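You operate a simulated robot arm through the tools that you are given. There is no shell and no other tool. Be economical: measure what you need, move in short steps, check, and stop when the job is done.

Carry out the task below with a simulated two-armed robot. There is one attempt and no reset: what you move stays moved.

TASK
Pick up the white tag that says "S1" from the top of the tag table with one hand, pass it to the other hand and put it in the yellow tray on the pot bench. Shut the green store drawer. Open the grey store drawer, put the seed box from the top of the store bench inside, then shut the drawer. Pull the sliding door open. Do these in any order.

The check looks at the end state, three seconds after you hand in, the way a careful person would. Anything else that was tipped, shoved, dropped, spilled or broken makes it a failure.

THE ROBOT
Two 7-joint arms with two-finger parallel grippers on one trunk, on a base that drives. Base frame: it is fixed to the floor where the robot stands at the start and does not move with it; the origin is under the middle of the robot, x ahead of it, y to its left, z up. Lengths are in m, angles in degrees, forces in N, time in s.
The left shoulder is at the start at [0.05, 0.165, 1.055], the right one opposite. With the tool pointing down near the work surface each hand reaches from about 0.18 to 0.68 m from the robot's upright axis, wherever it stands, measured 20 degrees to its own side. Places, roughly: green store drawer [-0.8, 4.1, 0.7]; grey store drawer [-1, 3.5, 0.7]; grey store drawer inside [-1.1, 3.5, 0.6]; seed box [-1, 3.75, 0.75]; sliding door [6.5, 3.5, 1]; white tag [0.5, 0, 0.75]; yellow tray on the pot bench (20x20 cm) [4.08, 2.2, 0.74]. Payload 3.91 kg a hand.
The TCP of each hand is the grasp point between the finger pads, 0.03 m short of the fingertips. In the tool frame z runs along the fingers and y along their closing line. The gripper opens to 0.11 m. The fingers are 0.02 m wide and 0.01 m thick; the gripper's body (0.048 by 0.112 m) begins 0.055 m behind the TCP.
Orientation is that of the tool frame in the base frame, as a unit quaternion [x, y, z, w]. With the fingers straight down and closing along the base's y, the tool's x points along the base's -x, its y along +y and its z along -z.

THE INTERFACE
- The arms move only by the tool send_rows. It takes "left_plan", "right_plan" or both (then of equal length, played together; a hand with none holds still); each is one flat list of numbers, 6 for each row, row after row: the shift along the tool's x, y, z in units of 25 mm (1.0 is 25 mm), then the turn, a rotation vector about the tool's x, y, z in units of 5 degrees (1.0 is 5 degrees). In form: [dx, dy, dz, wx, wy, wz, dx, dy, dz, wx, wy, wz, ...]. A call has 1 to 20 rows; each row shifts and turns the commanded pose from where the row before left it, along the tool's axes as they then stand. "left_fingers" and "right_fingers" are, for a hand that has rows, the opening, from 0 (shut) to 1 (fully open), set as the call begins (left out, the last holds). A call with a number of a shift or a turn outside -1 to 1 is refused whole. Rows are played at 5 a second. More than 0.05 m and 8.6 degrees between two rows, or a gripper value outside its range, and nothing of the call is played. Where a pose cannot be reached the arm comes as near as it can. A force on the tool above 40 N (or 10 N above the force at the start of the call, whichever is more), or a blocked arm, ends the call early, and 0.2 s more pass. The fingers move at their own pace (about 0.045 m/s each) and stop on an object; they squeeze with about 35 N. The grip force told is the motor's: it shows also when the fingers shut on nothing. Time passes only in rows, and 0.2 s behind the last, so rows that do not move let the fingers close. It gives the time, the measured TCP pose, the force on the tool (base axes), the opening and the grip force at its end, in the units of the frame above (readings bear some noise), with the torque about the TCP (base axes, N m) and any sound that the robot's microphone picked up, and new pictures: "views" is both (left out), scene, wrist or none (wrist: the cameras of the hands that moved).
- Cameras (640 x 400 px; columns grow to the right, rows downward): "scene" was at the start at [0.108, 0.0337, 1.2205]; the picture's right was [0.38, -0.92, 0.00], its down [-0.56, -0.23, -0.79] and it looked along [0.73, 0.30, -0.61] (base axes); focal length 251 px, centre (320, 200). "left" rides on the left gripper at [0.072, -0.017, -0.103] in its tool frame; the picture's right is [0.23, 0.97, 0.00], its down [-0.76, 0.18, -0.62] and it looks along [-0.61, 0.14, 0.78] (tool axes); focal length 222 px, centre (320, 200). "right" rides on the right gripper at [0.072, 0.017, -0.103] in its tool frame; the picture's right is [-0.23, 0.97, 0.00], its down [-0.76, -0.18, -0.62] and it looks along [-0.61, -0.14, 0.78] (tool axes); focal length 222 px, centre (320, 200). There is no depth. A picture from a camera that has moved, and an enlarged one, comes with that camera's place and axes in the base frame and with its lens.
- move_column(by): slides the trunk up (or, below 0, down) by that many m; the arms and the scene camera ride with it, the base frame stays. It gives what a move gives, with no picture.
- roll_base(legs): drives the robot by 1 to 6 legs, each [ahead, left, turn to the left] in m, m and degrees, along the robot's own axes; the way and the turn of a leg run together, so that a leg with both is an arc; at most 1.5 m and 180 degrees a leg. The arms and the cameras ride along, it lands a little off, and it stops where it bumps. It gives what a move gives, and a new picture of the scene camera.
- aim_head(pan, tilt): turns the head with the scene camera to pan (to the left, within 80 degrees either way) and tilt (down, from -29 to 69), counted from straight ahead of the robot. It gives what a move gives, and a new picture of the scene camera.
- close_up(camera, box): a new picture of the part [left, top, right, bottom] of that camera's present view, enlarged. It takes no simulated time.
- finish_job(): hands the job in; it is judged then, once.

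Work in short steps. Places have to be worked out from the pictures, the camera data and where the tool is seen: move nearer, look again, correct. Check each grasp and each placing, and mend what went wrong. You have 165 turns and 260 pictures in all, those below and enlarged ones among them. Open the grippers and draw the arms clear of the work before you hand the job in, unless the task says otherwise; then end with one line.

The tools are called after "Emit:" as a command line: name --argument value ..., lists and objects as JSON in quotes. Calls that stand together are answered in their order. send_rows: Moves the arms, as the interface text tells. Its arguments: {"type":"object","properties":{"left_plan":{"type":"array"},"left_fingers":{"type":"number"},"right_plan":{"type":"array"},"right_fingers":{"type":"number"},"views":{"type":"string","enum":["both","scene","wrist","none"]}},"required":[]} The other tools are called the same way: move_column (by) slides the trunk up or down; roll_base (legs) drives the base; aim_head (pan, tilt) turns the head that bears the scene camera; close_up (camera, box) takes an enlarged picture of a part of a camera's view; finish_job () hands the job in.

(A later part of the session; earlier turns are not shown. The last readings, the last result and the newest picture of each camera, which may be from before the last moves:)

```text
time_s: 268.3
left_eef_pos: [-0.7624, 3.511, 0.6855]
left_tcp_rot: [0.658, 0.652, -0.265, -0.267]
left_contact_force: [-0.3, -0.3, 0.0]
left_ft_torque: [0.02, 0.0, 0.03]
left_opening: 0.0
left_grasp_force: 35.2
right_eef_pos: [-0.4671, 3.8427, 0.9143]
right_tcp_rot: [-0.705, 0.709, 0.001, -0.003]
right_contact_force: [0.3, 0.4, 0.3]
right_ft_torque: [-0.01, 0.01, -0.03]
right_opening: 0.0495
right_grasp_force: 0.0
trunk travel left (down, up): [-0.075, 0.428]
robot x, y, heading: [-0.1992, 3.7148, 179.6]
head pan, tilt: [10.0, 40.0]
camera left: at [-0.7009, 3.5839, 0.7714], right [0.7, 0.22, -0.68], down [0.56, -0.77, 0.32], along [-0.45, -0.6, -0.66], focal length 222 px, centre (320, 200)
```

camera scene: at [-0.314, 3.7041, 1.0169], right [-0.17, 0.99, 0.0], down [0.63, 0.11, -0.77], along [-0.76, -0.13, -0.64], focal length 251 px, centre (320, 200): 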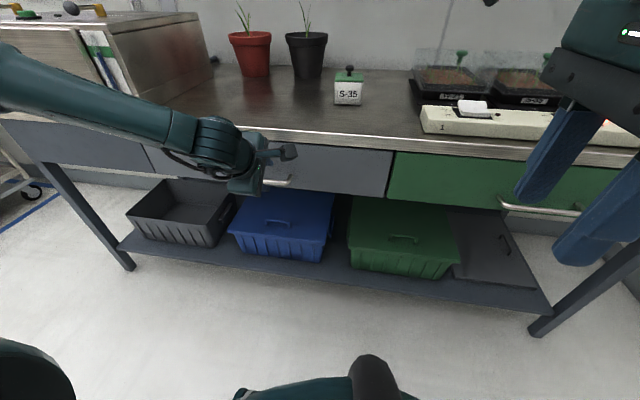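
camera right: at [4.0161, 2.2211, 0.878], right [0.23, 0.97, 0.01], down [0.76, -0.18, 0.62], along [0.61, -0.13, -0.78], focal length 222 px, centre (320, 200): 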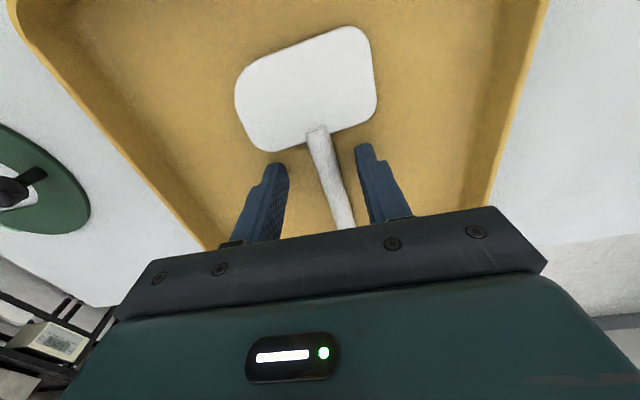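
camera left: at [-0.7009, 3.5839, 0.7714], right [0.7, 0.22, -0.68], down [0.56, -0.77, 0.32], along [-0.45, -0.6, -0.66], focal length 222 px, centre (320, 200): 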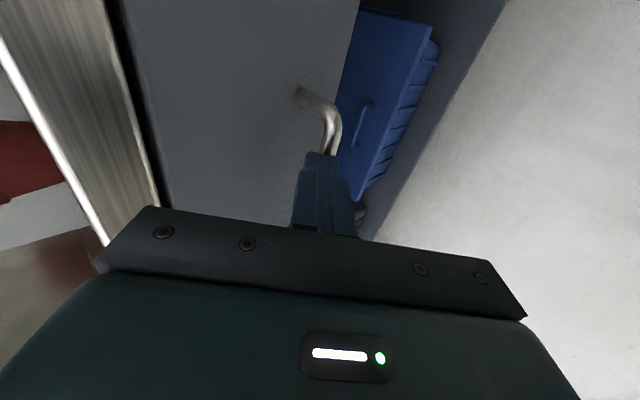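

The fingers closed short of the bar, which is still past the tips. I reopen, advance about 2.2 cm and close again.

Emit:
send_rows --left_plan '[0, 0, 0, 0, 0, 0, 0, 0, 0, 0, 0, 0, 0, 0, 0, 0, 0, 0, 0, 0, 0.45, 0, 0, 0, 0, 0, 0.45, 0, 0, 0]' --left_fingers 0.42 --views "wrist"

Emit:
send_rows --left_plan '[0, 0, 0, 0, 0, 0, 0, 0, 0, 0, 0, 0, 0, 0, 0, 0, 0, 0, 0, 0, 0, 0, 0, 0, 0, 0, 0, 0, 0, 0]' --left_fingers 0 --views "wrist"

```text
time_s: 269.5
left_eef_pos: [-0.7768, 3.5104, 0.6704]
left_tcp_rot: [0.657, 0.652, -0.267, -0.267]
left_contact_force: [9.5, -2.2, 7.0]
left_ft_torque: [-0.07, 0.32, 0.14]
left_opening: 0.0453
left_grasp_force: 0.0
right_eef_pos: [-0.4664, 3.8438, 0.914]
right_tcp_rot: [-0.705, 0.709, 0.002, -0.003]
right_contact_force: [0.0, 0.1, -0.6]
right_ft_torque: [-0.03, 0.01, 0.03]
right_opening: 0.0495
right_grasp_force: 0.0
trunk travel left (down, up): [-0.075, 0.428]
robot x, y, heading: [-0.1965, 3.7182, 180.0]
head pan, tilt: [10.0, 40.0]
camera left: at [-0.7159, 3.5834, 0.7563], right [0.7, 0.22, -0.68], down [0.56, -0.77, 0.32], along [-0.45, -0.6, -0.66], focal length 222 px, centre (320, 200)
```

left: 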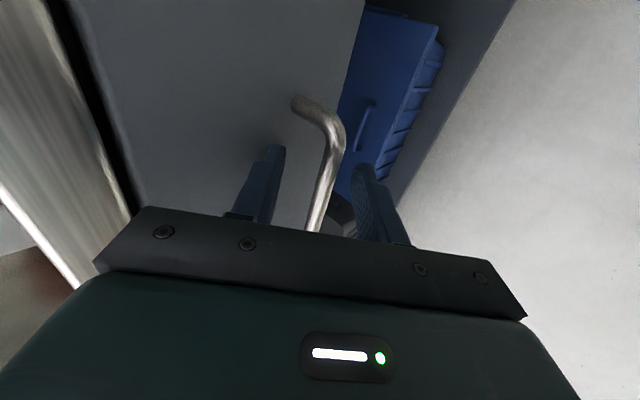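

```text
time_s: 270.7
left_eef_pos: [-0.7758, 3.5099, 0.6656]
left_tcp_rot: [0.659, 0.653, -0.262, -0.266]
left_contact_force: [20.8, 2.4, -13.4]
left_ft_torque: [0.26, -0.4, 0.73]
left_opening: 0.0116
left_grasp_force: 45.1
right_eef_pos: [-0.4675, 3.843, 0.9142]
right_tcp_rot: [-0.705, 0.709, 0.002, -0.003]
right_contact_force: [-0.2, 0.8, 0.5]
right_ft_torque: [-0.02, 0.02, -0.04]
right_opening: 0.0495
right_grasp_force: 0.0
trunk travel left (down, up): [-0.075, 0.428]
robot x, y, heading: [-0.1975, 3.7138, 179.7]
head pan, tilt: [10.0, 40.0]
camera left: at [-0.7154, 3.5836, 0.7529], right [0.7, 0.22, -0.68], down [0.55, -0.77, 0.32], along [-0.45, -0.6, -0.66], focal length 222 px, centre (320, 200)
```

left: 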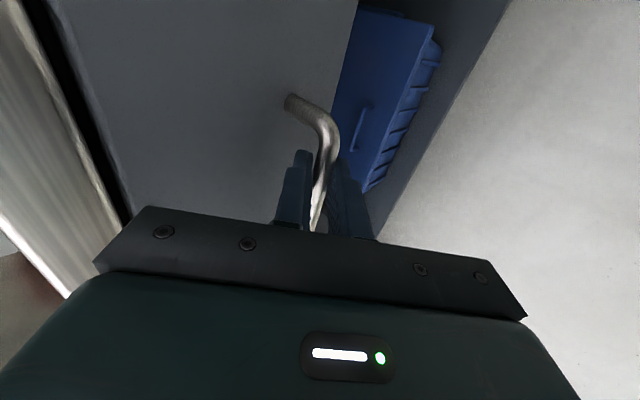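

The bar is gripped (11.6 mm), so I know the grasp pose. The box needs the robot closer than an open drawer would allow, though. I'll release now, fetch the box with the right hand first, and come back to open the drawer.

Emit:
send_rows --left_plan '[0, 0, 0, 0, 0, 0, 0, 0, 0, 0, 0, 0, 0, 0, 0, 0, 0, 0, 0, 0, -0.8, 0, 0, 0, 0, 0, -0.8, 0, 0, 0, 0, 0, -0.8, 0, 0, 0, 0, 0, -0.8, 0, 0, 0, 0, 0, -0.8, 0, 0, 0]' --left_fingers 0.42 --views "none"

Emit:
roll_base --legs '[[-0.1, 0, 0]]'

Emit:
close_up --camera "scene" --box '[220, 20, 460, 170]'

```text
time_s: 272.5
left_eef_pos: [-0.7091, 3.5088, 0.7404]
left_tcp_rot: [0.658, 0.652, -0.265, -0.269]
left_contact_force: [0.0, -0.1, 0.2]
left_ft_torque: [-0.01, -0.05, -0.03]
left_opening: 0.0461
left_grasp_force: 0.1
right_eef_pos: [-0.4658, 3.8431, 0.9142]
right_tcp_rot: [-0.705, 0.709, 0.002, -0.003]
right_contact_force: [0.4, 0.4, 0.1]
right_ft_torque: [0.01, -0.01, 0.03]
right_opening: 0.0498
right_grasp_force: 0.1
trunk travel left (down, up): [-0.075, 0.428]
robot x, y, heading: [-0.1997, 3.7181, 179.8]
head pan, tilt: [10.0, 40.0]
```

```text
time_s: 273.7
left_eef_pos: [-0.6116, 3.5106, 0.7422]
left_tcp_rot: [0.659, 0.651, -0.265, -0.268]
left_contact_force: [0.7, 0.5, 0.5]
left_ft_torque: [-0.03, -0.01, 0.0]
left_opening: 0.0462
left_grasp_force: 0.2
right_eef_pos: [-0.3662, 3.8432, 0.9134]
right_tcp_rot: [-0.705, 0.709, 0.002, -0.003]
right_contact_force: [0.1, -0.4, 0.2]
right_ft_torque: [-0.02, -0.01, -0.02]
right_opening: 0.0494
right_grasp_force: 0.1
trunk travel left (down, up): [-0.075, 0.428]
robot x, y, heading: [-0.101, 3.72, 179.7]
head pan, tilt: [10.0, 40.0]
camera scene: at [-0.2146, 3.7037, 1.0169], right [-0.17, 0.99, 0.0], down [0.63, 0.11, -0.77], along [-0.76, -0.13, -0.64], focal length 251 px, centre (320, 200)
```

scene: 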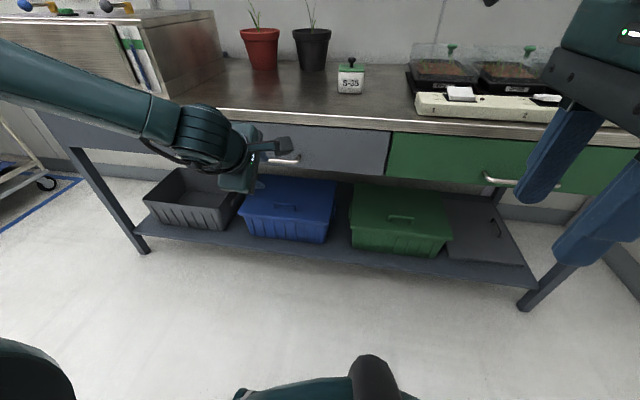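

```text
2.67 times, centred on (340, 95) of scene
camera zoom: at [-0.2146, 3.7037, 1.0169], right [-0.17, 0.99, 0.0], down [0.63, 0.11, -0.77], along [-0.76, -0.13, -0.64], focal length 668 px, centre (267, 480)
```

zoom: 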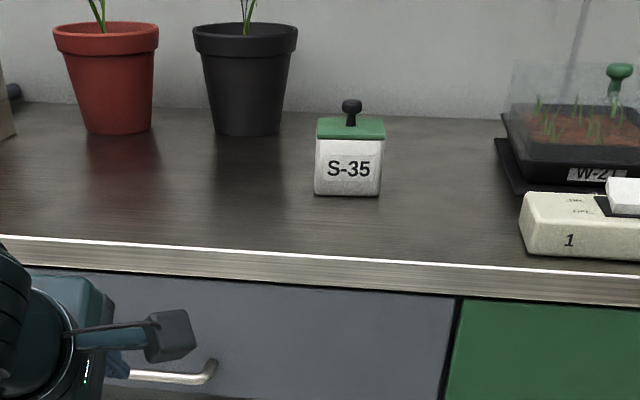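

The box is about 7.7 cm wide, centred near (−1.07, 3.655). Its body spans z 0.775–0.835, with a lid knob to 0.865. I retract the left hand and turn the right wrist so its fingers close along y.

Emit:
send_rows --left_plan '[0, 0.6, -0.6, 0, 0, 0, 0, 0.6, -0.6, 0, 0, 0, 0, 0.6, -0.6, 0, 0, 0, 0, 0.6, -0.6, 0, 0, 0, 0, 0.6, -0.6, 0, 0, 0, 0, 0.6, -0.6, 0, 0, 0, 0, 0.6, -0.6, 0, 0, 0, 0, 0.6, -0.6, 0, 0, 0, 0, 0.6, -0.6, 0, 0, 0, 0, 0, 0, 0, 0, 0, 0, 0, 0, 0, 0, 0, 0, 0, 0, 0, 0, 0, 0, 0, 0, 0, 0, 0, 0, 0, 0, 0, 0, 0, 0, 0, 0, 0, 0, 0, 0, 0, 0, 0, 0, 0, 0, 0, 0, 0, 0, 0, 0, 0, 0, 0, 0, 0]' --right_plan '[0, 0, 0, 0, 0, -1, 0, 0, 0, 0, 0, -1, 0, 0, 0, 0, 0, -1, 0, 0, 0, 0, 0, -1, 0, 0, 0, 0, 0, -1, 0, 0, 0, 0, 0, -1, 0, 0, 0, 0, 0, -1, 0, 0, 0, 0, 0, -1, 0, 0, 0, 0, 0, -1, 0, 0, 0, 0, 0, -1, 0, 0, 0, 0, 0, -1, 0, 0, 0, 0, 0, -1, 0, 0, 0, 0, 0, -1, 0, 0, 0, 0, 0, -1, 0, 0, 0, 0, 0, -1, 0, 0, 0, 0, 0, -1, 0, 0, 0, 0, 0, -1, 0, 0, 0, 0, 0, -1]' --right_fingers 1 --views "none"

Emit:
move_column --by 0.2

```text
time_s: 277.5
left_eef_pos: [-0.5101, 3.5089, 0.7435]
left_tcp_rot: [0.658, 0.652, -0.265, -0.269]
left_contact_force: [-0.1, 0.1, -0.2]
left_ft_torque: [-0.01, 0.01, 0.01]
left_opening: 0.0462
left_grasp_force: 0.1
left hand out of reach, approached as far as the arm can: row 5, 6, 7, 8, 9
right_eef_pos: [-0.3687, 3.8441, 0.914]
right_tcp_rot: [1.0, -0.002, -0.003, 0.001]
right_contact_force: [-0.2, 0.2, 0.7]
right_ft_torque: [0.01, 0.0, 0.0]
right_opening: 0.11
right_grasp_force: 0.0
trunk travel left (down, up): [-0.075, 0.428]
robot x, y, heading: [-0.1031, 3.7199, 179.8]
head pan, tilt: [10.0, 40.0]
```

```text
time_s: 279.6
left_eef_pos: [-0.5099, 3.5101, 0.9438]
left_tcp_rot: [0.658, 0.651, -0.265, -0.268]
left_contact_force: [0.5, -0.1, 0.1]
left_ft_torque: [-0.01, -0.02, -0.02]
left_opening: 0.0461
left_grasp_force: 0.1
right_eef_pos: [-0.3678, 3.8427, 1.1138]
right_tcp_rot: [1.0, -0.004, -0.003, 0.0]
right_contact_force: [-0.2, -0.7, 0.1]
right_ft_torque: [0.0, 0.02, -0.01]
right_opening: 0.1098
right_grasp_force: 0.0
trunk travel left (down, up): [-0.275, 0.228]
robot x, y, heading: [-0.1032, 3.7163, 179.8]
head pan, tilt: [10.0, 40.0]
```

I drive forward to about (−0.45, 3.5), with the hands above bench height.

Emit:
roll_base --legs '[[0.2, 0.22, 0], [0.14, 0, 0]]'

Emit:
aim_head --pan -10 --tilt 45

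```text
time_s: 283.1
left_eef_pos: [-0.8467, 3.2886, 0.9449]
left_tcp_rot: [0.657, 0.652, -0.265, -0.268]
left_contact_force: [-0.7, -0.2, 0.5]
left_ft_torque: [0.01, -0.02, 0.03]
left_opening: 0.0462
left_grasp_force: 0.0
right_eef_pos: [-0.7062, 3.6221, 1.1143]
right_tcp_rot: [1.0, -0.003, -0.004, 0.001]
right_contact_force: [-0.5, 0.9, -0.2]
right_ft_torque: [0.0, 0.01, -0.02]
right_opening: 0.11
right_grasp_force: 0.0
trunk travel left (down, up): [-0.275, 0.228]
robot x, y, heading: [-0.4355, 3.496, 179.6]
head pan, tilt: [10.0, 40.0]
camera scene: at [-0.5527, 3.4833, 1.2168], right [-0.17, 0.99, 0.0], down [0.63, 0.11, -0.77], along [-0.75, -0.13, -0.64], focal length 251 px, centre (320, 200)
```

scene: 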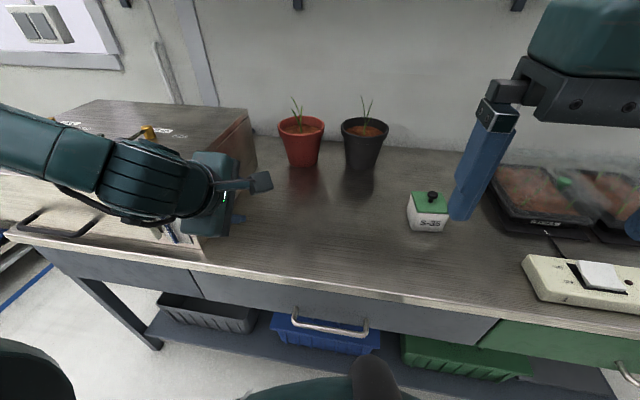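

```text
time_s: 283.9
left_eef_pos: [-0.8482, 3.2898, 0.9441]
left_tcp_rot: [0.657, 0.652, -0.266, -0.267]
left_contact_force: [-0.3, 0.1, 0.4]
left_ft_torque: [0.02, 0.01, 0.02]
left_opening: 0.0462
left_grasp_force: 0.1
right_eef_pos: [-0.7067, 3.6221, 1.1143]
right_tcp_rot: [1.0, -0.002, -0.002, 0.001]
right_contact_force: [-0.9, 0.4, 0.2]
right_ft_torque: [-0.02, -0.02, -0.04]
right_opening: 0.1099
right_grasp_force: 0.1
trunk travel left (down, up): [-0.275, 0.228]
robot x, y, heading: [-0.439, 3.4989, 179.9]
head pan, tilt: [-10.0, 45.0]
camera scene: at [-0.5484, 3.512, 1.2097], right [0.18, 0.98, 0.0], down [0.7, -0.13, -0.71], along [-0.7, 0.13, -0.71], focal length 251 px, centre (320, 200)
```

scene: 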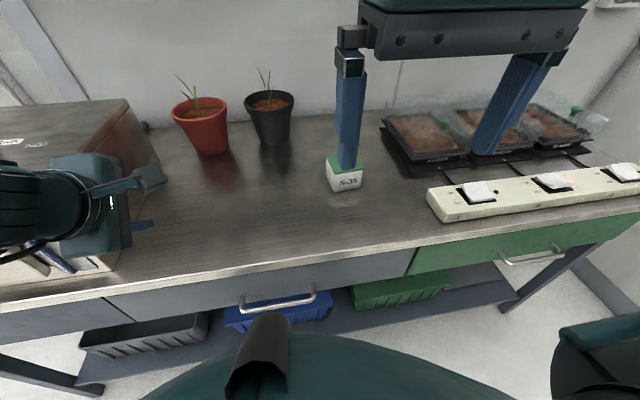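

The box knob sits at about (−1.053, 3.67). I move the right hand over it at the present height and look down.

Emit:
send_rows --right_plan '[-0.87, -0.12, 0, 0, 0, 0, -0.87, -0.12, 0, 0, 0, 0, -0.87, -0.12, 0, 0, 0, 0, -0.87, -0.12, 0, 0, 0, 0, -0.87, -0.12, 0, 0, 0, 0, -0.87, -0.12, 0, 0, 0, 0, -0.87, -0.12, 0, 0, 0, 0, -0.87, -0.12, 0, 0, 0, 0, -0.87, -0.12, 0, 0, 0, 0, -0.87, -0.12, 0, 0, 0, 0, -0.87, -0.12, 0, 0, 0, 0, -0.87, -0.12, 0, 0, 0, 0, -0.87, -0.12, 0, 0, 0, 0, -0.87, -0.12, 0, 0, 0, 0, -0.87, -0.12, 0, 0, 0, 0, -0.85, 0, 0, 0, 0, 0]' --views "wrist"

```text
time_s: 287.4
left_eef_pos: [-0.8458, 3.2898, 0.9449]
left_tcp_rot: [0.658, 0.652, -0.266, -0.266]
left_contact_force: [-0.5, 0.3, -0.5]
left_ft_torque: [-0.03, -0.01, 0.0]
left_opening: 0.0464
left_grasp_force: 0.0
right_eef_pos: [-1.0428, 3.6685, 1.1141]
right_tcp_rot: [1.0, -0.002, -0.004, 0.002]
right_contact_force: [0.3, 0.5, 0.2]
right_ft_torque: [-0.03, 0.0, 0.02]
right_opening: 0.11
right_grasp_force: 0.0
right hand out of reach, approached as far as the arm can: row 16
trunk travel left (down, up): [-0.275, 0.228]
robot x, y, heading: [-0.4395, 3.4964, 180.0]
head pan, tilt: [-10.0, 45.0]
camera right: at [-0.9705, 3.6538, 1.2187], right [-0.23, -0.97, 0.0], down [-0.76, 0.18, 0.63], along [-0.61, 0.14, -0.78], focal length 222 px, centre (320, 200)
```

right: 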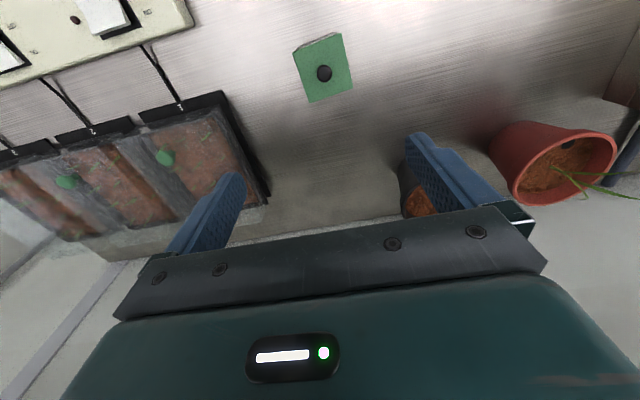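

The box lid is centred at (−1.028, 3.660), is about 7.2 cm square and lies aligned. I correct the position and go down to z≈0.90.

Emit:
send_rows --right_plan '[0.6, 0.34, 0.6, 0, 0, 0, 0, 0, 0.9, 0, 0, 0, 0, 0, 0.9, 0, 0, 0, 0, 0, 0.9, 0, 0, 0, 0, 0, 0.9, 0, 0, 0, 0, 0, 0.9, 0, 0, 0, 0, 0, 0.9, 0, 0, 0, 0, 0, 0.9, 0, 0, 0, 0, 0, 0.9, 0, 0, 0, 0, 0, 0.6, 0, 0, 0]' --views "both"

```text
time_s: 289.6
left_eef_pos: [-0.8481, 3.2888, 0.9442]
left_tcp_rot: [0.658, 0.652, -0.265, -0.267]
left_contact_force: [0.5, 0.1, 0.1]
left_ft_torque: [0.0, 0.02, -0.02]
left_opening: 0.0463
left_grasp_force: 0.0
right_eef_pos: [-1.0276, 3.6596, 0.9032]
right_tcp_rot: [1.0, -0.002, -0.003, 0.0]
right_contact_force: [-0.3, -0.1, -0.3]
right_ft_torque: [0.01, -0.01, 0.03]
right_opening: 0.1099
right_grasp_force: 0.1
trunk travel left (down, up): [-0.275, 0.228]
robot x, y, heading: [-0.4378, 3.4985, 179.6]
head pan, tilt: [-10.0, 45.0]
camera scene: at [-0.5485, 3.5122, 1.2096], right [0.18, 0.98, 0.0], down [0.7, -0.13, -0.71], along [-0.7, 0.13, -0.71], focal length 251 px, centre (320, 200)
camera right: at [-0.9567, 3.6437, 1.0075], right [-0.23, -0.97, 0.0], down [-0.76, 0.18, 0.63], along [-0.61, 0.14, -0.78], focal length 222 px, centre (320, 200)
```

scene: 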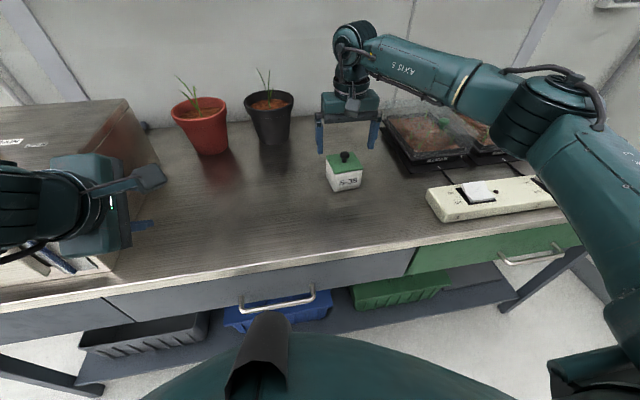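
right: 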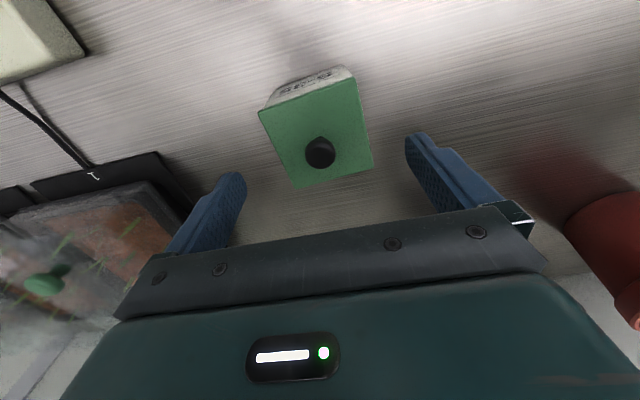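

The box is centred between the fingers. I go down to z≈0.815, keeping the fingertips just above the bench and the palm above the knob.

Emit:
send_rows --right_plan '[0, 0, 0.9, 0, 0, 0, 0, 0, 0.9, 0, 0, 0, 0, 0, 0.9, 0, 0, 0, 0, 0, 0.7, 0, 0, 0]' --views "scene"

Emit:
close_up --camera "scene" --box '[290, 100, 420, 210]'

```text
time_s: 290.6
left_eef_pos: [-0.8473, 3.2892, 0.9436]
left_tcp_rot: [0.658, 0.651, -0.266, -0.268]
left_contact_force: [-0.5, -0.3, -0.7]
left_ft_torque: [0.02, -0.05, -0.01]
left_opening: 0.0462
left_grasp_force: 0.0
right_eef_pos: [-1.03, 3.6593, 0.8204]
right_tcp_rot: [1.0, -0.002, -0.004, 0.001]
right_contact_force: [-0.3, -0.5, 0.1]
right_ft_torque: [-0.01, 0.01, -0.03]
right_opening: 0.1101
right_grasp_force: 0.1
trunk travel left (down, up): [-0.275, 0.228]
robot x, y, heading: [-0.4403, 3.4961, 179.8]
head pan, tilt: [-10.0, 45.0]
camera scene: at [-0.5485, 3.5121, 1.2096], right [0.18, 0.98, 0.0], down [0.7, -0.13, -0.71], along [-0.7, 0.13, -0.71], focal length 251 px, centre (320, 200)
```

scene: 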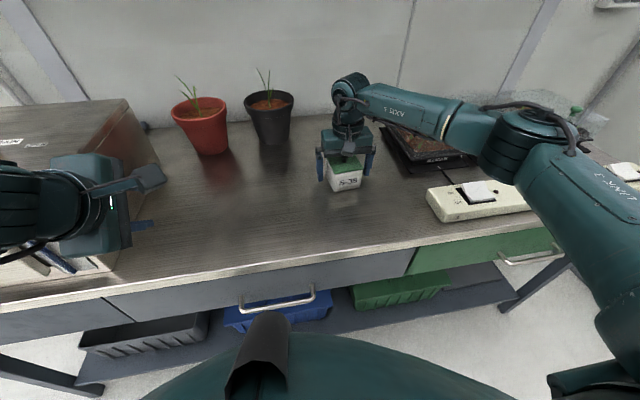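

```text
3.64 times, centred on (355, 155) of scene
camera zoom: at [-0.5485, 3.5121, 1.2096], right [0.18, 0.98, 0.0], down [0.7, -0.13, -0.71], along [-0.7, 0.13, -0.71], focal length 911 px, centre (193, 364)
```

zoom: 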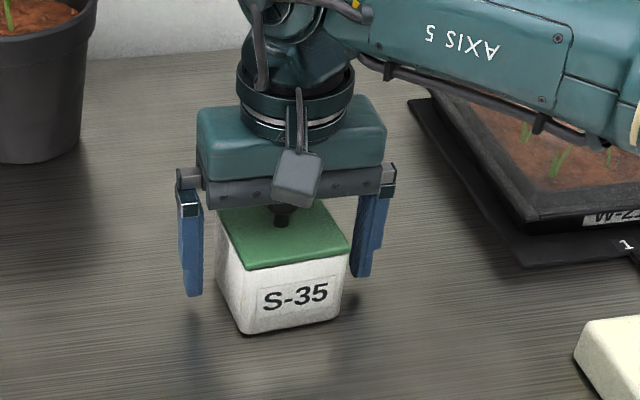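

The fingers straddle the box body well and the knob clears the palm. I close.

Emit:
send_rows --right_plan '[0, 0, 0, 0, 0, 0, 0, 0, 0, 0, 0, 0, 0, 0, 0, 0, 0, 0, 0, 0, 0, 0, 0, 0]' --right_fingers 0 --views "none"

Emit:
send_rows --right_plan '[0, 0, -0.4, 0, 0, 0, 0, 0, -0.8, 0, 0, 0, 0, 0, -0.8, 0, 0, 0]' --views "scene"

```text
time_s: 291.6
left_eef_pos: [-0.8466, 3.2904, 0.9426]
left_tcp_rot: [0.658, 0.652, -0.265, -0.268]
left_contact_force: [0.4, -0.8, 0.1]
left_ft_torque: [0.0, -0.03, 0.07]
left_opening: 0.0461
left_grasp_force: 0.0
right_eef_pos: [-1.0301, 3.6599, 0.821]
right_tcp_rot: [1.0, -0.003, -0.004, 0.001]
right_contact_force: [-0.2, -0.3, -0.2]
right_ft_torque: [0.03, 0.04, 0.0]
right_opening: 0.0751
right_grasp_force: 34.8
trunk travel left (down, up): [-0.275, 0.228]
robot x, y, heading: [-0.4362, 3.4967, 179.8]
head pan, tilt: [-10.0, 45.0]
```

```text
time_s: 292.4
left_eef_pos: [-0.847, 3.288, 0.9438]
left_tcp_rot: [0.658, 0.652, -0.266, -0.268]
left_contact_force: [0.1, 0.3, 0.5]
left_ft_torque: [-0.02, -0.01, -0.01]
left_opening: 0.0463
left_grasp_force: 0.1
right_eef_pos: [-1.0286, 3.6617, 0.8713]
right_tcp_rot: [1.0, -0.004, -0.003, 0.001]
right_contact_force: [-0.1, 0.7, -1.2]
right_ft_torque: [0.03, 0.0, 0.02]
right_opening: 0.0753
right_grasp_force: 35.0
trunk travel left (down, up): [-0.275, 0.228]
robot x, y, heading: [-0.4351, 3.4954, 179.8]
head pan, tilt: [-10.0, 45.0]
camera scene: at [-0.5484, 3.5121, 1.2096], right [0.18, 0.98, 0.0], down [0.7, -0.13, -0.71], along [-0.7, 0.13, -0.71], focal length 251 px, centre (320, 200)
```

scene: 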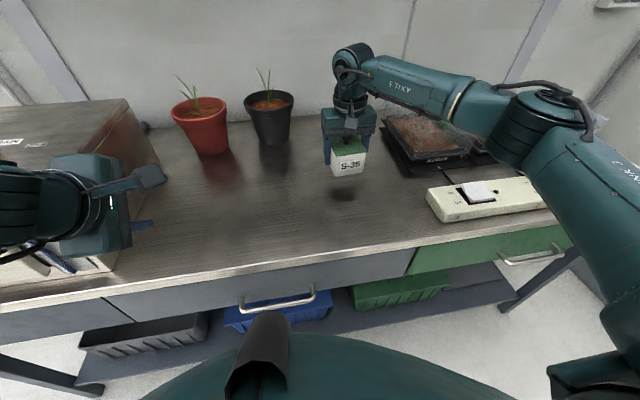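

The box is held (75 mm, 35 N) and lifted. I raise it further, draw it back toward the robot, then back the base off.

Emit:
send_rows --right_plan '[0, 0, -0.9, 0, 0, 0, 0, 0, -0.9, 0, 0, 0, 0, 0, -0.9, 0, 0, 0, 0, 0, -0.9, 0, 0, 0, 0.9, 0, -0.5, 0, 0, 0, 0.9, 0, -0.5, 0, 0, 0, 0.9, 0, 0, 0, 0, 0, 0.9, 0, 0, 0, 0, 0, 0.9, 0, 0, 0, 0, 0, 0.9, 0, 0, 0, 0, 0, 0.9, 0, 0, 0, 0, 0, 0.9, 0, 0, 0, 0, 0, 0.9, 0, 0, 0, 0, 0]' --views "none"

Emit:
roll_base --legs '[[-0.22, 0, 0], [0, -0.22, 0]]'

```text
time_s: 295.1
left_eef_pos: [-0.8467, 3.29, 0.9445]
left_tcp_rot: [0.657, 0.653, -0.265, -0.268]
left_contact_force: [-0.6, 0.3, 0.5]
left_ft_torque: [0.0, -0.02, 0.0]
left_opening: 0.0463
left_grasp_force: 0.1
right_eef_pos: [-0.8276, 3.6589, 0.986]
right_tcp_rot: [1.0, -0.003, -0.003, 0.001]
right_contact_force: [0.1, -0.4, -1.7]
right_ft_torque: [0.04, -0.03, 0.01]
right_opening: 0.0752
right_grasp_force: 35.0
trunk travel left (down, up): [-0.275, 0.228]
robot x, y, heading: [-0.4374, 3.4968, 179.8]
head pan, tilt: [-10.0, 45.0]
```

```text
time_s: 299.0
left_eef_pos: [-0.6267, 3.5084, 0.944]
left_tcp_rot: [0.656, 0.654, -0.266, -0.267]
left_contact_force: [0.9, -0.5, -0.1]
left_ft_torque: [0.02, 0.02, 0.01]
left_opening: 0.0464
left_grasp_force: 0.0
right_eef_pos: [-0.6088, 3.8773, 0.9856]
right_tcp_rot: [1.0, -0.001, -0.004, 0.001]
right_contact_force: [0.0, 0.2, -1.7]
right_ft_torque: [0.0, 0.02, -0.02]
right_opening: 0.0749
right_grasp_force: 35.2
trunk travel left (down, up): [-0.275, 0.228]
robot x, y, heading: [-0.2182, 3.7157, 179.8]
head pan, tilt: [-10.0, 45.0]
camera scene: at [-0.3286, 3.732, 1.2096], right [0.17, 0.98, 0.0], down [0.7, -0.12, -0.71], along [-0.7, 0.12, -0.71], focal length 251 px, centre (320, 200)
```

scene: 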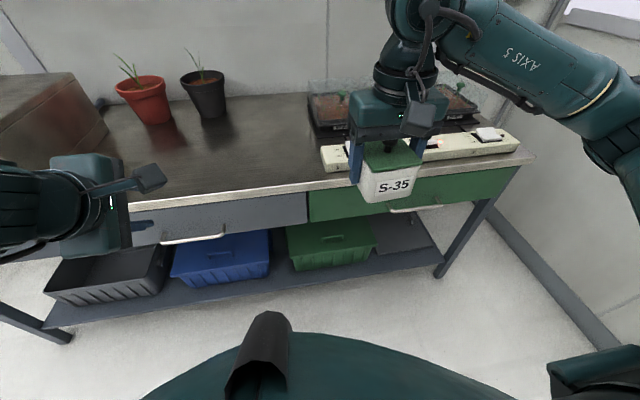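

I lower the trunk by 0.2 m, then line the left hand up on the handle approach axis, as before.

Emit:
move_column --by -0.2

Emit:
send_rows --left_plan '[0, -0.7, 0, 0, 0, 0, 0, -0.7, 0, 0, 0, 0, 0, -0.7, 0, 0, 0, 0, 0, 0, 0.8, 0, 0, 0, 0, 0, 0.8, 0, 0, 0, 0, 0, 0.8, 0, 0, 0, 0, 0, 0.8, 0, 0, 0, 0, 0, 0.8, 0, 0, 0]' --left_fingers 0.42 --views "wrist"

```text
time_s: 301.2
left_eef_pos: [-0.6254, 3.5078, 0.7446]
left_tcp_rot: [0.656, 0.654, -0.266, -0.267]
left_contact_force: [0.8, -0.7, 0.3]
left_ft_torque: [-0.02, 0.03, 0.03]
left_opening: 0.0463
left_grasp_force: 0.0
right_eef_pos: [-0.6076, 3.877, 0.7855]
right_tcp_rot: [1.0, 0.0, -0.004, 0.001]
right_contact_force: [-0.6, 0.0, -1.9]
right_ft_torque: [0.04, 0.01, 0.03]
right_opening: 0.0748
right_grasp_force: 34.5
trunk travel left (down, up): [-0.075, 0.428]
robot x, y, heading: [-0.2168, 3.7148, 180.3]
head pan, tilt: [-10.0, 45.0]
```

```text
time_s: 303.0
left_eef_pos: [-0.734, 3.5084, 0.7085]
left_tcp_rot: [0.656, 0.654, -0.266, -0.268]
left_contact_force: [-0.2, 0.4, 0.1]
left_ft_torque: [0.01, -0.01, 0.0]
left_opening: 0.046
left_grasp_force: 0.0
right_eef_pos: [-0.6076, 3.877, 0.7841]
right_tcp_rot: [1.0, -0.002, -0.003, 0.002]
right_contact_force: [0.6, 0.0, -1.8]
right_ft_torque: [0.02, 0.01, 0.03]
right_opening: 0.0747
right_grasp_force: 35.2
trunk travel left (down, up): [-0.075, 0.428]
robot x, y, heading: [-0.219, 3.7214, 179.9]
head pan, tilt: [-10.0, 45.0]
camera left: at [-0.6739, 3.5818, 0.7943], right [0.7, 0.22, -0.68], down [0.56, -0.76, 0.32], along [-0.45, -0.61, -0.66], focal length 222 px, centre (320, 200)
```

left: 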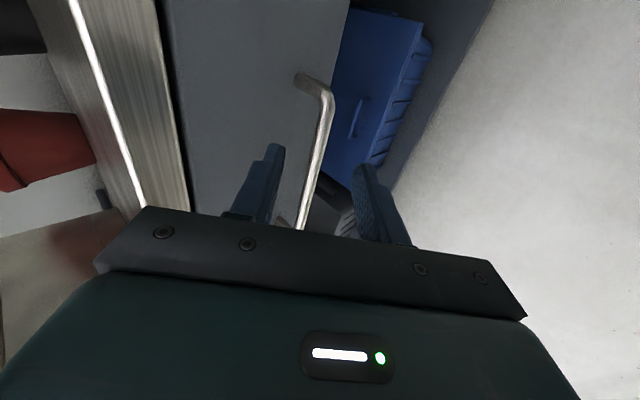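

The view matches the earlier approach. I advance the remaining ~5.8 cm and close.

Emit:
send_rows --left_plan '[0, 0, 0.6, 0, 0, 0, 0, 0, 0.6, 0, 0, 0, 0, 0, 0.6, 0, 0, 0, 0, 0, 0.5, 0, 0, 0]' --views "none"

Emit:
send_rows --left_plan '[0, 0, 0, 0, 0, 0, 0, 0, 0, 0, 0, 0, 0, 0, 0, 0, 0, 0, 0, 0, 0, 0, 0, 0, 0, 0, 0, 0, 0, 0]' --left_fingers 0 --views "wrist"

```text
time_s: 304.0
left_eef_pos: [-0.7752, 3.5085, 0.6665]
left_tcp_rot: [0.657, 0.653, -0.265, -0.267]
left_contact_force: [0.9, 0.3, 0.0]
left_ft_torque: [-0.02, 0.0, 0.0]
left_opening: 0.046
left_grasp_force: 0.1
right_eef_pos: [-0.6076, 3.8765, 0.785]
right_tcp_rot: [1.0, -0.001, -0.003, 0.001]
right_contact_force: [-0.2, -0.5, -1.9]
right_ft_torque: [-0.03, -0.01, 0.01]
right_opening: 0.0746
right_grasp_force: 35.0
trunk travel left (down, up): [-0.075, 0.428]
robot x, y, heading: [-0.2182, 3.7175, 179.8]
head pan, tilt: [-10.0, 45.0]
```

```text
time_s: 305.2
left_eef_pos: [-0.7749, 3.5081, 0.6676]
left_tcp_rot: [0.656, 0.653, -0.267, -0.267]
left_contact_force: [-0.3, 1.9, -0.4]
left_ft_torque: [0.28, 0.01, 0.49]
left_opening: 0.0118
left_grasp_force: 44.7
right_eef_pos: [-0.6063, 3.877, 0.785]
right_tcp_rot: [1.0, -0.001, -0.005, 0.001]
right_contact_force: [0.1, 0.2, -1.0]
right_ft_torque: [-0.01, 0.04, 0.0]
right_opening: 0.0745
right_grasp_force: 35.0
trunk travel left (down, up): [-0.075, 0.428]
robot x, y, heading: [-0.2187, 3.7185, 180.2]
head pan, tilt: [-10.0, 45.0]
camera left: at [-0.7137, 3.5824, 0.7536], right [0.7, 0.22, -0.68], down [0.56, -0.76, 0.32], along [-0.45, -0.6, -0.66], focal length 222 px, centre (320, 200)
```

left: 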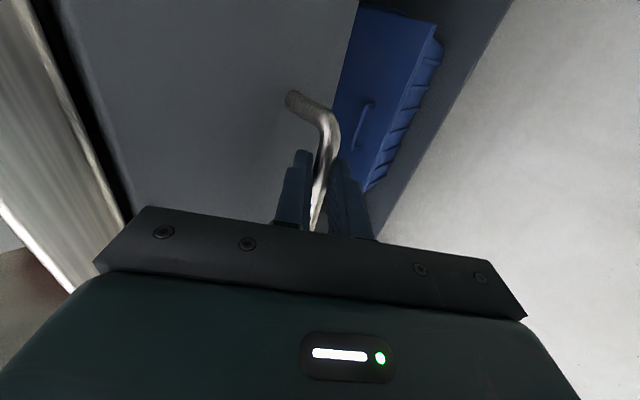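

The bar is gripped with very little load. I pull by driving the base back.

Emit:
roll_base --legs '[[-0.12, 0, 0]]'

Emit:
roll_base --legs '[[-0.12, 0, 0]]'

```text
time_s: 306.4
left_eef_pos: [-0.6528, 3.5081, 0.6682]
left_tcp_rot: [0.657, 0.653, -0.266, -0.268]
left_contact_force: [1.4, 8.8, -1.6]
left_ft_torque: [0.32, -0.02, 0.38]
left_opening: 0.0117
left_grasp_force: 45.2
right_eef_pos: [-0.4869, 3.8758, 0.7855]
right_tcp_rot: [1.0, 0.0, -0.004, 0.001]
right_contact_force: [0.5, 0.4, -0.7]
right_ft_torque: [-0.02, -0.01, -0.02]
right_opening: 0.0746
right_grasp_force: 35.8
trunk travel left (down, up): [-0.075, 0.428]
robot x, y, heading: [-0.0988, 3.7201, -180.0]
head pan, tilt: [-10.0, 45.0]
camera scene: at [-0.2083, 3.732, 1.0096], right [0.17, 0.98, 0.0], down [0.7, -0.12, -0.71], along [-0.7, 0.12, -0.71], focal length 251 px, centre (320, 200)
```

scene: 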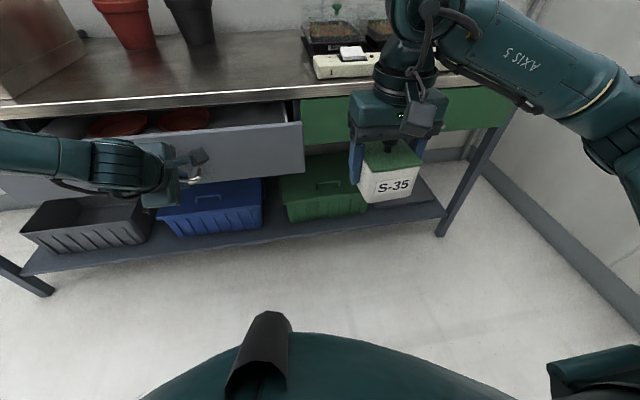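

```text
time_s: 307.6
left_eef_pos: [-0.5343, 3.5095, 0.6672]
left_tcp_rot: [0.656, 0.654, -0.266, -0.268]
left_contact_force: [0.5, -2.3, 1.4]
left_ft_torque: [0.17, 0.02, 0.48]
left_opening: 0.0118
left_grasp_force: 45.0
right_eef_pos: [-0.3677, 3.8766, 0.7856]
right_tcp_rot: [1.0, 0.0, -0.004, 0.001]
right_contact_force: [0.0, 0.4, -2.4]
right_ft_torque: [-0.01, 0.0, 0.01]
right_opening: 0.0745
right_grasp_force: 34.8
trunk travel left (down, up): [-0.075, 0.428]
robot x, y, heading: [0.022, 3.7161, -180.3]
head pan, tilt: [-10.0, 45.0]
camera scene: at [-0.0893, 3.7317, 1.0096], right [0.17, 0.98, 0.0], down [0.7, -0.12, -0.71], along [-0.7, 0.12, -0.71], focal length 251 px, centre (320, 200)
```

scene: 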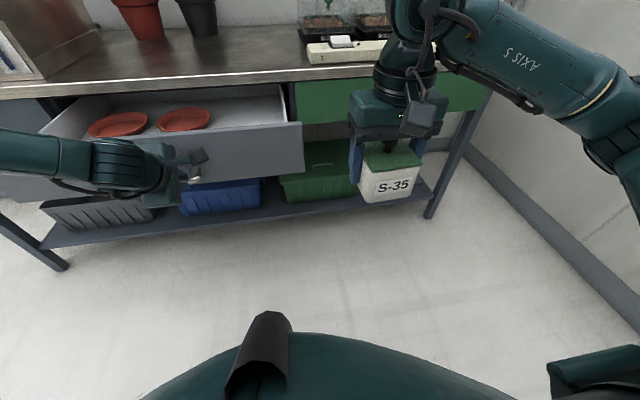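

The drawer is open 24 cm, and saucers sit inside on the left-rear. I release the handle, lift the left hand up and away, and raise the right hand with the box.

Emit:
send_rows --left_plan '[0, 0, 0, 0, 0, 0, 0, 0, 0, 0, 0, 0, 0, 0, 0, 0, 0, 0, 0, 0, -0.8, 0, 0, 0, 0, 0, -0.8, 0, 0, 0, 0, 0, -0.8, 0, 0, 0, 0, 0, -0.8, 0, 0, 0, 0, -0.8, -0.8, 0, 0, 0, 0, -0.8, -0.8, 0, 0, 0, 0, -0.8, -0.8, 0, 0, 0, 0, -0.8, -0.8, 0, 0, 0, 0, -0.8, -0.8, 0, 0, 0, 0, -0.8, -0.8, 0, 0, 0]' --right_plan '[0, 0, 0, 0, 0, 0, 0, 0, 0, 0, 0, 0, 0, 0, 0, 0, 0, 0, 0, 0, 0, 0, 0, 0, 0, 0, 0, 0, 0, 0, 0, 0, -0.8, 0, 0, 0, 0, 0, -0.8, 0, 0, 0, 0, 0, -0.8, 0, 0, 0, 0, 0, -0.8, 0, 0, 0, 0, 0, -0.8, 0, 0, 0, 0, 0, -0.8, 0, 0, 0, 0, 0, -0.8, 0, 0, 0, 0, 0, -0.8, 0, 0, 0]' --left_fingers 0.45 --views "scene"

```text
time_s: 310.4
left_eef_pos: [-0.4799, 3.5102, 0.8954]
left_tcp_rot: [0.657, 0.653, -0.266, -0.267]
left_contact_force: [-0.8, -0.5, 0.0]
left_ft_torque: [0.0, 0.03, 0.0]
left_opening: 0.0495
left_grasp_force: 0.0
right_eef_pos: [-0.3653, 3.8774, 0.9454]
right_tcp_rot: [1.0, 0.0, -0.004, 0.0]
right_contact_force: [0.6, 0.4, -2.6]
right_ft_torque: [0.03, 0.01, 0.05]
right_opening: 0.0744
right_grasp_force: 35.5
trunk travel left (down, up): [-0.075, 0.428]
robot x, y, heading: [0.0208, 3.7152, -180.1]
head pan, tilt: [-10.0, 45.0]
camera scene: at [-0.0894, 3.7318, 1.0096], right [0.17, 0.98, 0.0], down [0.7, -0.12, -0.71], along [-0.7, 0.12, -0.71], focal length 251 px, centre (320, 200)
```

scene: 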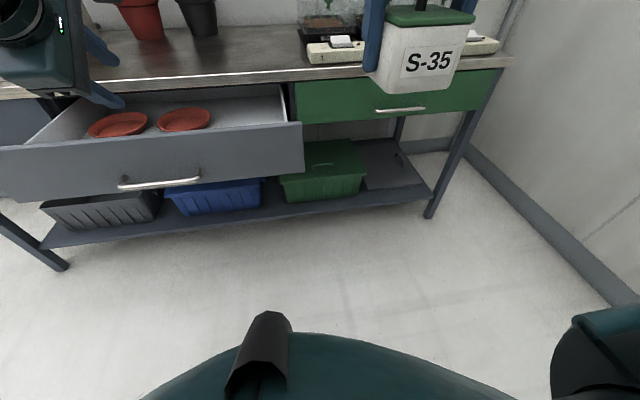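

The drawer stays open. I move the base left 0.2 m and ahead 0.17 m to bring the box over it.

Emit:
roll_base --legs '[[0, 0.2, 0], [0.17, 0, 0]]'

Emit:
aim_head --pan -5 --tilt 55

```text
time_s: 313.9
left_eef_pos: [-0.6527, 3.3115, 0.8957]
left_tcp_rot: [0.656, 0.654, -0.266, -0.267]
left_contact_force: [-0.5, 0.8, -1.2]
left_ft_torque: [0.01, -0.01, 0.01]
left_opening: 0.0495
left_grasp_force: 0.1
right_eef_pos: [-0.5387, 3.6789, 0.9447]
right_tcp_rot: [1.0, -0.001, -0.004, 0.001]
right_contact_force: [0.0, -0.3, -1.9]
right_ft_torque: [0.02, 0.01, 0.01]
right_opening: 0.0744
right_grasp_force: 35.4
trunk travel left (down, up): [-0.075, 0.428]
robot x, y, heading: [-0.1525, 3.5167, -180.1]
head pan, tilt: [-10.0, 45.0]
camera scene: at [-0.2618, 3.5335, 1.0096], right [0.17, 0.98, 0.0], down [0.7, -0.12, -0.71], along [-0.7, 0.12, -0.71], focal length 251 px, centre (320, 200)
```

scene: 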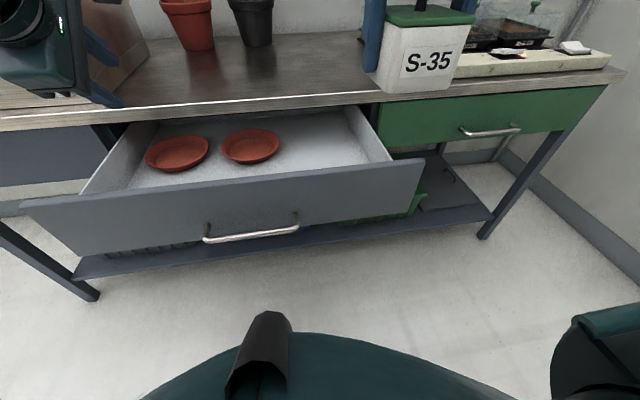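

```text
time_s: 314.6
left_eef_pos: [-0.6528, 3.3116, 0.8947]
left_tcp_rot: [0.657, 0.653, -0.265, -0.268]
left_contact_force: [0.0, 0.0, -0.6]
left_ft_torque: [-0.06, 0.01, 0.01]
left_opening: 0.0493
left_grasp_force: 0.1
right_eef_pos: [-0.5386, 3.6795, 0.9449]
right_tcp_rot: [1.0, 0.0, -0.005, 0.001]
right_contact_force: [-0.3, 0.0, -1.1]
right_ft_torque: [0.03, 0.01, 0.01]
right_opening: 0.0742
right_grasp_force: 35.1
trunk travel left (down, up): [-0.075, 0.428]
robot x, y, heading: [-0.1506, 3.5193, -180.2]
head pan, tilt: [-5.0, 55.0]
camera scene: at [-0.2535, 3.5257, 0.9962], right [0.09, 1.0, 0.0], down [0.82, -0.07, -0.57], along [-0.57, 0.05, -0.82], focal length 251 px, centre (320, 200)
```

scene: 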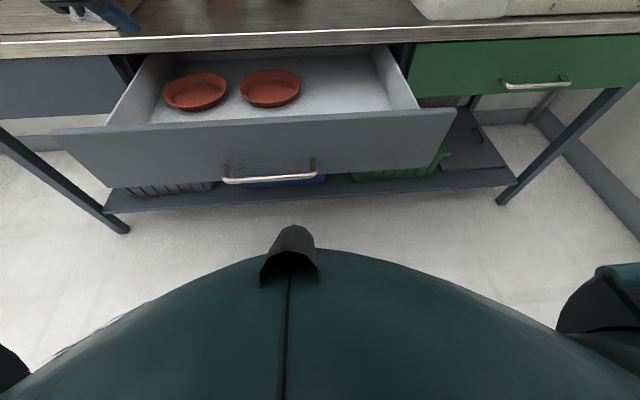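

The box goes at (−0.71, 3.64), right of the saucers (edge y≈3.53) and clear of the drawer's right wall (y≈3.74). I move over that spot at height.

Emit:
send_rows --right_plan '[-0.855, 0.2, 0, 0, 0, 0, -0.855, 0.2, 0, 0, 0, 0, -0.855, 0.2, 0, 0, 0, 0, -0.855, 0.2, 0, 0, 0, 0, -0.855, 0.2, 0, 0, 0, 0, -0.855, 0.2, 0, 0, 0, 0, -0.855, 0.2, 0, 0, 0, 0, -0.855, 0.2, 0, 0, 0, 0, 0, 0, 0.9, 0, 0, 0, 0, 0, 0.9, 0, 0, 0, 0, 0, 0.9, 0, 0, 0]' --views "both"

```text
time_s: 317.0
left_eef_pos: [-0.6536, 3.3117, 0.8956]
left_tcp_rot: [0.657, 0.653, -0.266, -0.267]
left_contact_force: [0.0, -0.6, -0.1]
left_ft_torque: [0.01, 0.0, 0.02]
left_opening: 0.0494
left_grasp_force: 0.2
right_eef_pos: [-0.7109, 3.6389, 0.8781]
right_tcp_rot: [1.0, 0.0, -0.003, 0.001]
right_contact_force: [0.9, -0.3, -1.5]
right_ft_torque: [-0.01, 0.0, 0.02]
right_opening: 0.0738
right_grasp_force: 35.2
trunk travel left (down, up): [-0.075, 0.428]
robot x, y, heading: [-0.1507, 3.5182, -180.0]
head pan, tilt: [-5.0, 55.0]
camera scene: at [-0.2535, 3.5256, 0.9962], right [0.09, 1.0, 0.0], down [0.82, -0.07, -0.57], along [-0.57, 0.05, -0.82], focal length 251 px, centre (320, 200)
camera right: at [-0.6394, 3.623, 0.9814], right [-0.23, -0.97, 0.0], down [-0.76, 0.18, 0.63], along [-0.61, 0.14, -0.78], focal length 222 px, centre (320, 200)
```

scene: 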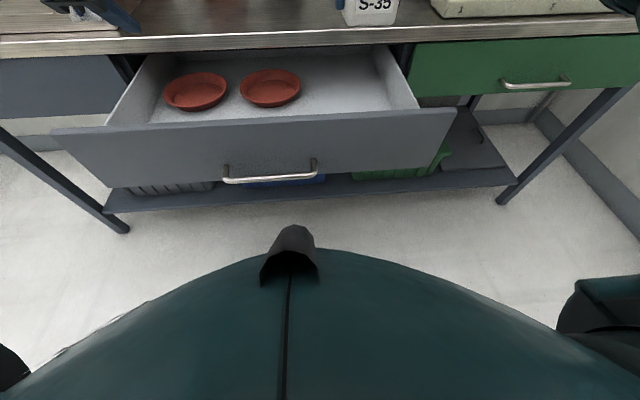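
right: 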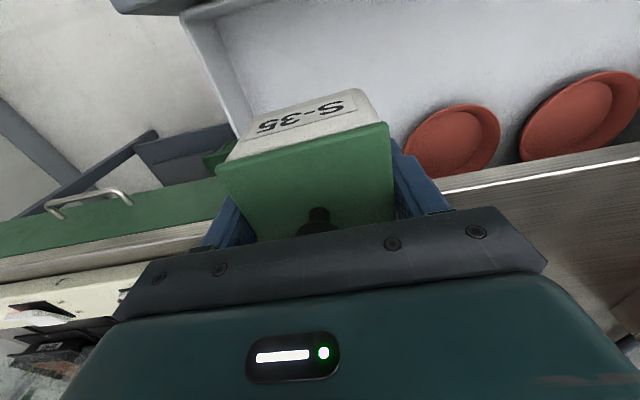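

Clearances look right: the bench edge at x −0.816, the drawer's right wall at y 3.736, and the saucers off to the side. I lower to z≈0.72.

Emit:
send_rows --right_plan '[0, 0, 0.9, 0, 0, 0, 0, 0, 0.9, 0, 0, 0, 0, 0, 0.9, 0, 0, 0, 0, 0, 0.9, 0, 0, 0, 0, 0, 0.9, 0, 0, 0, 0, 0, 0.9, 0, 0, 0]' --views "both"

```text
time_s: 318.4
left_eef_pos: [-0.6538, 3.3117, 0.8962]
left_tcp_rot: [0.657, 0.653, -0.266, -0.267]
left_contact_force: [-0.5, -0.4, -0.6]
left_ft_torque: [0.01, 0.0, 0.01]
left_opening: 0.0497
left_grasp_force: 0.1
right_eef_pos: [-0.7134, 3.6399, 0.7435]
right_tcp_rot: [1.0, -0.001, -0.003, 0.001]
right_contact_force: [0.8, 0.2, -2.4]
right_ft_torque: [-0.01, -0.02, 0.01]
right_opening: 0.0741
right_grasp_force: 35.0
trunk travel left (down, up): [-0.075, 0.428]
robot x, y, heading: [-0.1501, 3.5192, -179.7]
head pan, tilt: [-5.0, 55.0]
camera scene: at [-0.2535, 3.5257, 0.9962], right [0.09, 1.0, 0.0], down [0.82, -0.07, -0.57], along [-0.57, 0.05, -0.82], focal length 251 px, centre (320, 200)
camera right: at [-0.6411, 3.6242, 0.8466], right [-0.23, -0.97, 0.0], down [-0.76, 0.18, 0.63], along [-0.61, 0.14, -0.78], focal length 222 px, centre (320, 200)
```

scene: 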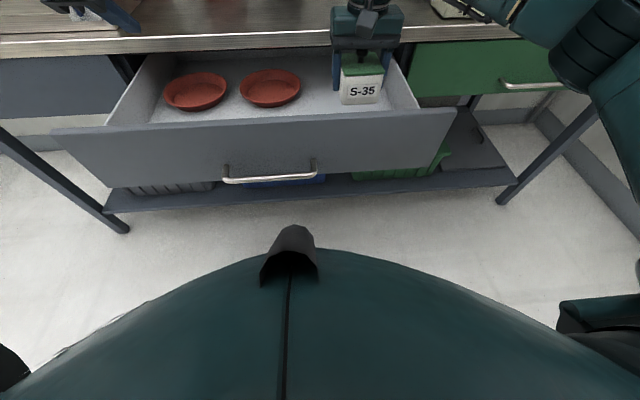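
right: 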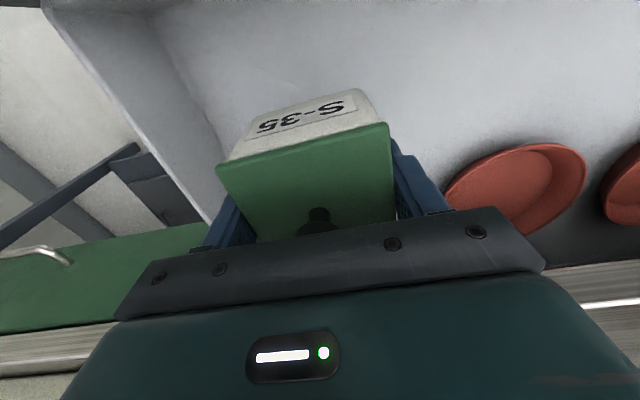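

The box is going in cleanly. I continue down slowly until it touches the drawer floor.

Emit:
send_rows --right_plan '[0, 0, 0.5, 0, 0, 0, 0, 0, 0.4, 0, 0, 0, 0, 0, 0.3, 0, 0, 0, 0, 0, 0.2, 0, 0, 0, 0, 0, 0.2, 0, 0, 0, 0, 0, 0.2, 0, 0, 0]' --views "none"

```text
time_s: 319.8
left_eef_pos: [-0.6531, 3.3112, 0.896]
left_tcp_rot: [0.657, 0.653, -0.266, -0.267]
left_contact_force: [0.0, -0.8, 0.8]
left_ft_torque: [0.01, -0.01, 0.04]
left_opening: 0.0494
left_grasp_force: 0.1
right_eef_pos: [-0.7122, 3.6384, 0.6999]
right_tcp_rot: [1.0, 0.0, -0.004, 0.001]
right_contact_force: [0.8, 0.0, -1.6]
right_ft_torque: [0.0, -0.01, 0.01]
right_opening: 0.074
right_grasp_force: 34.1
trunk travel left (down, up): [-0.075, 0.428]
robot x, y, heading: [-0.1536, 3.5201, -179.9]
head pan, tilt: [-5.0, 55.0]
```

Emit:
send_rows --right_plan '[0, 0, 0.2, 0, 0, 0, 0, 0, 0.2, 0, 0, 0, 0, 0, 0.2, 0, 0, 0, 0, 0, 0.2, 0, 0, 0]' --views "wrist"

```text
time_s: 320.8
left_eef_pos: [-0.6546, 3.311, 0.8948]
left_tcp_rot: [0.656, 0.654, -0.266, -0.267]
left_contact_force: [0.1, -0.3, 0.7]
left_ft_torque: [-0.07, 0.0, -0.01]
left_opening: 0.0494
left_grasp_force: 0.0
right_eef_pos: [-0.713, 3.6393, 0.6777]
right_tcp_rot: [1.0, 0.0, -0.004, 0.001]
right_contact_force: [-0.2, -0.3, -1.3]
right_ft_torque: [-0.02, -0.01, -0.01]
right_opening: 0.0741
right_grasp_force: 34.8
trunk travel left (down, up): [-0.075, 0.428]
robot x, y, heading: [-0.1511, 3.5195, -180.3]
head pan, tilt: [-5.0, 55.0]
camera right: at [-0.6411, 3.6234, 0.7816], right [-0.23, -0.97, 0.0], down [-0.76, 0.18, 0.63], along [-0.61, 0.14, -0.78], focal length 222 px, centre (320, 200)
```

right: 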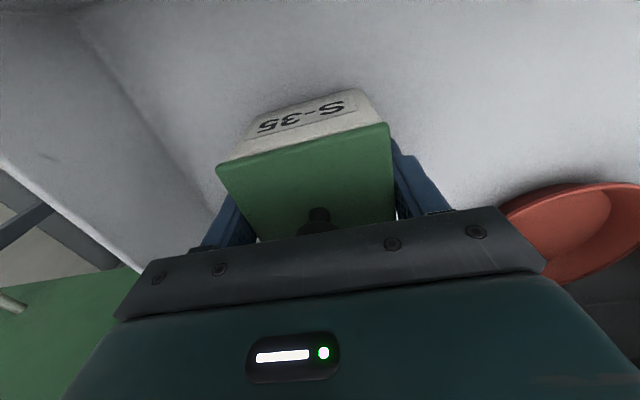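

No contact yet at 0.678; I keep lowering in 4–5 mm steps.

Emit:
send_rows --right_plan '[0, 0, 0.18, 0, 0, 0, 0, 0, 0.18, 0, 0, 0, 0, 0, 0.18, 0, 0, 0, 0, 0, 0.18, 0, 0, 0]' --views "none"

```text
time_s: 321.8
left_eef_pos: [-0.6511, 3.3101, 0.8973]
left_tcp_rot: [0.656, 0.653, -0.266, -0.269]
left_contact_force: [0.3, -0.3, -0.4]
left_ft_torque: [0.03, 0.0, 0.0]
left_opening: 0.0497
left_grasp_force: 0.1
right_eef_pos: [-0.7129, 3.6386, 0.6678]
right_tcp_rot: [1.0, 0.0, -0.01, 0.003]
right_contact_force: [-1.3, 2.5, 36.1]
right_ft_torque: [0.68, -0.12, 0.45]
right_opening: 0.0736
right_grasp_force: 35.6
trunk travel left (down, up): [-0.075, 0.428]
robot x, y, heading: [-0.1516, 3.5176, -180.2]
head pan, tilt: [-5.0, 55.0]
```

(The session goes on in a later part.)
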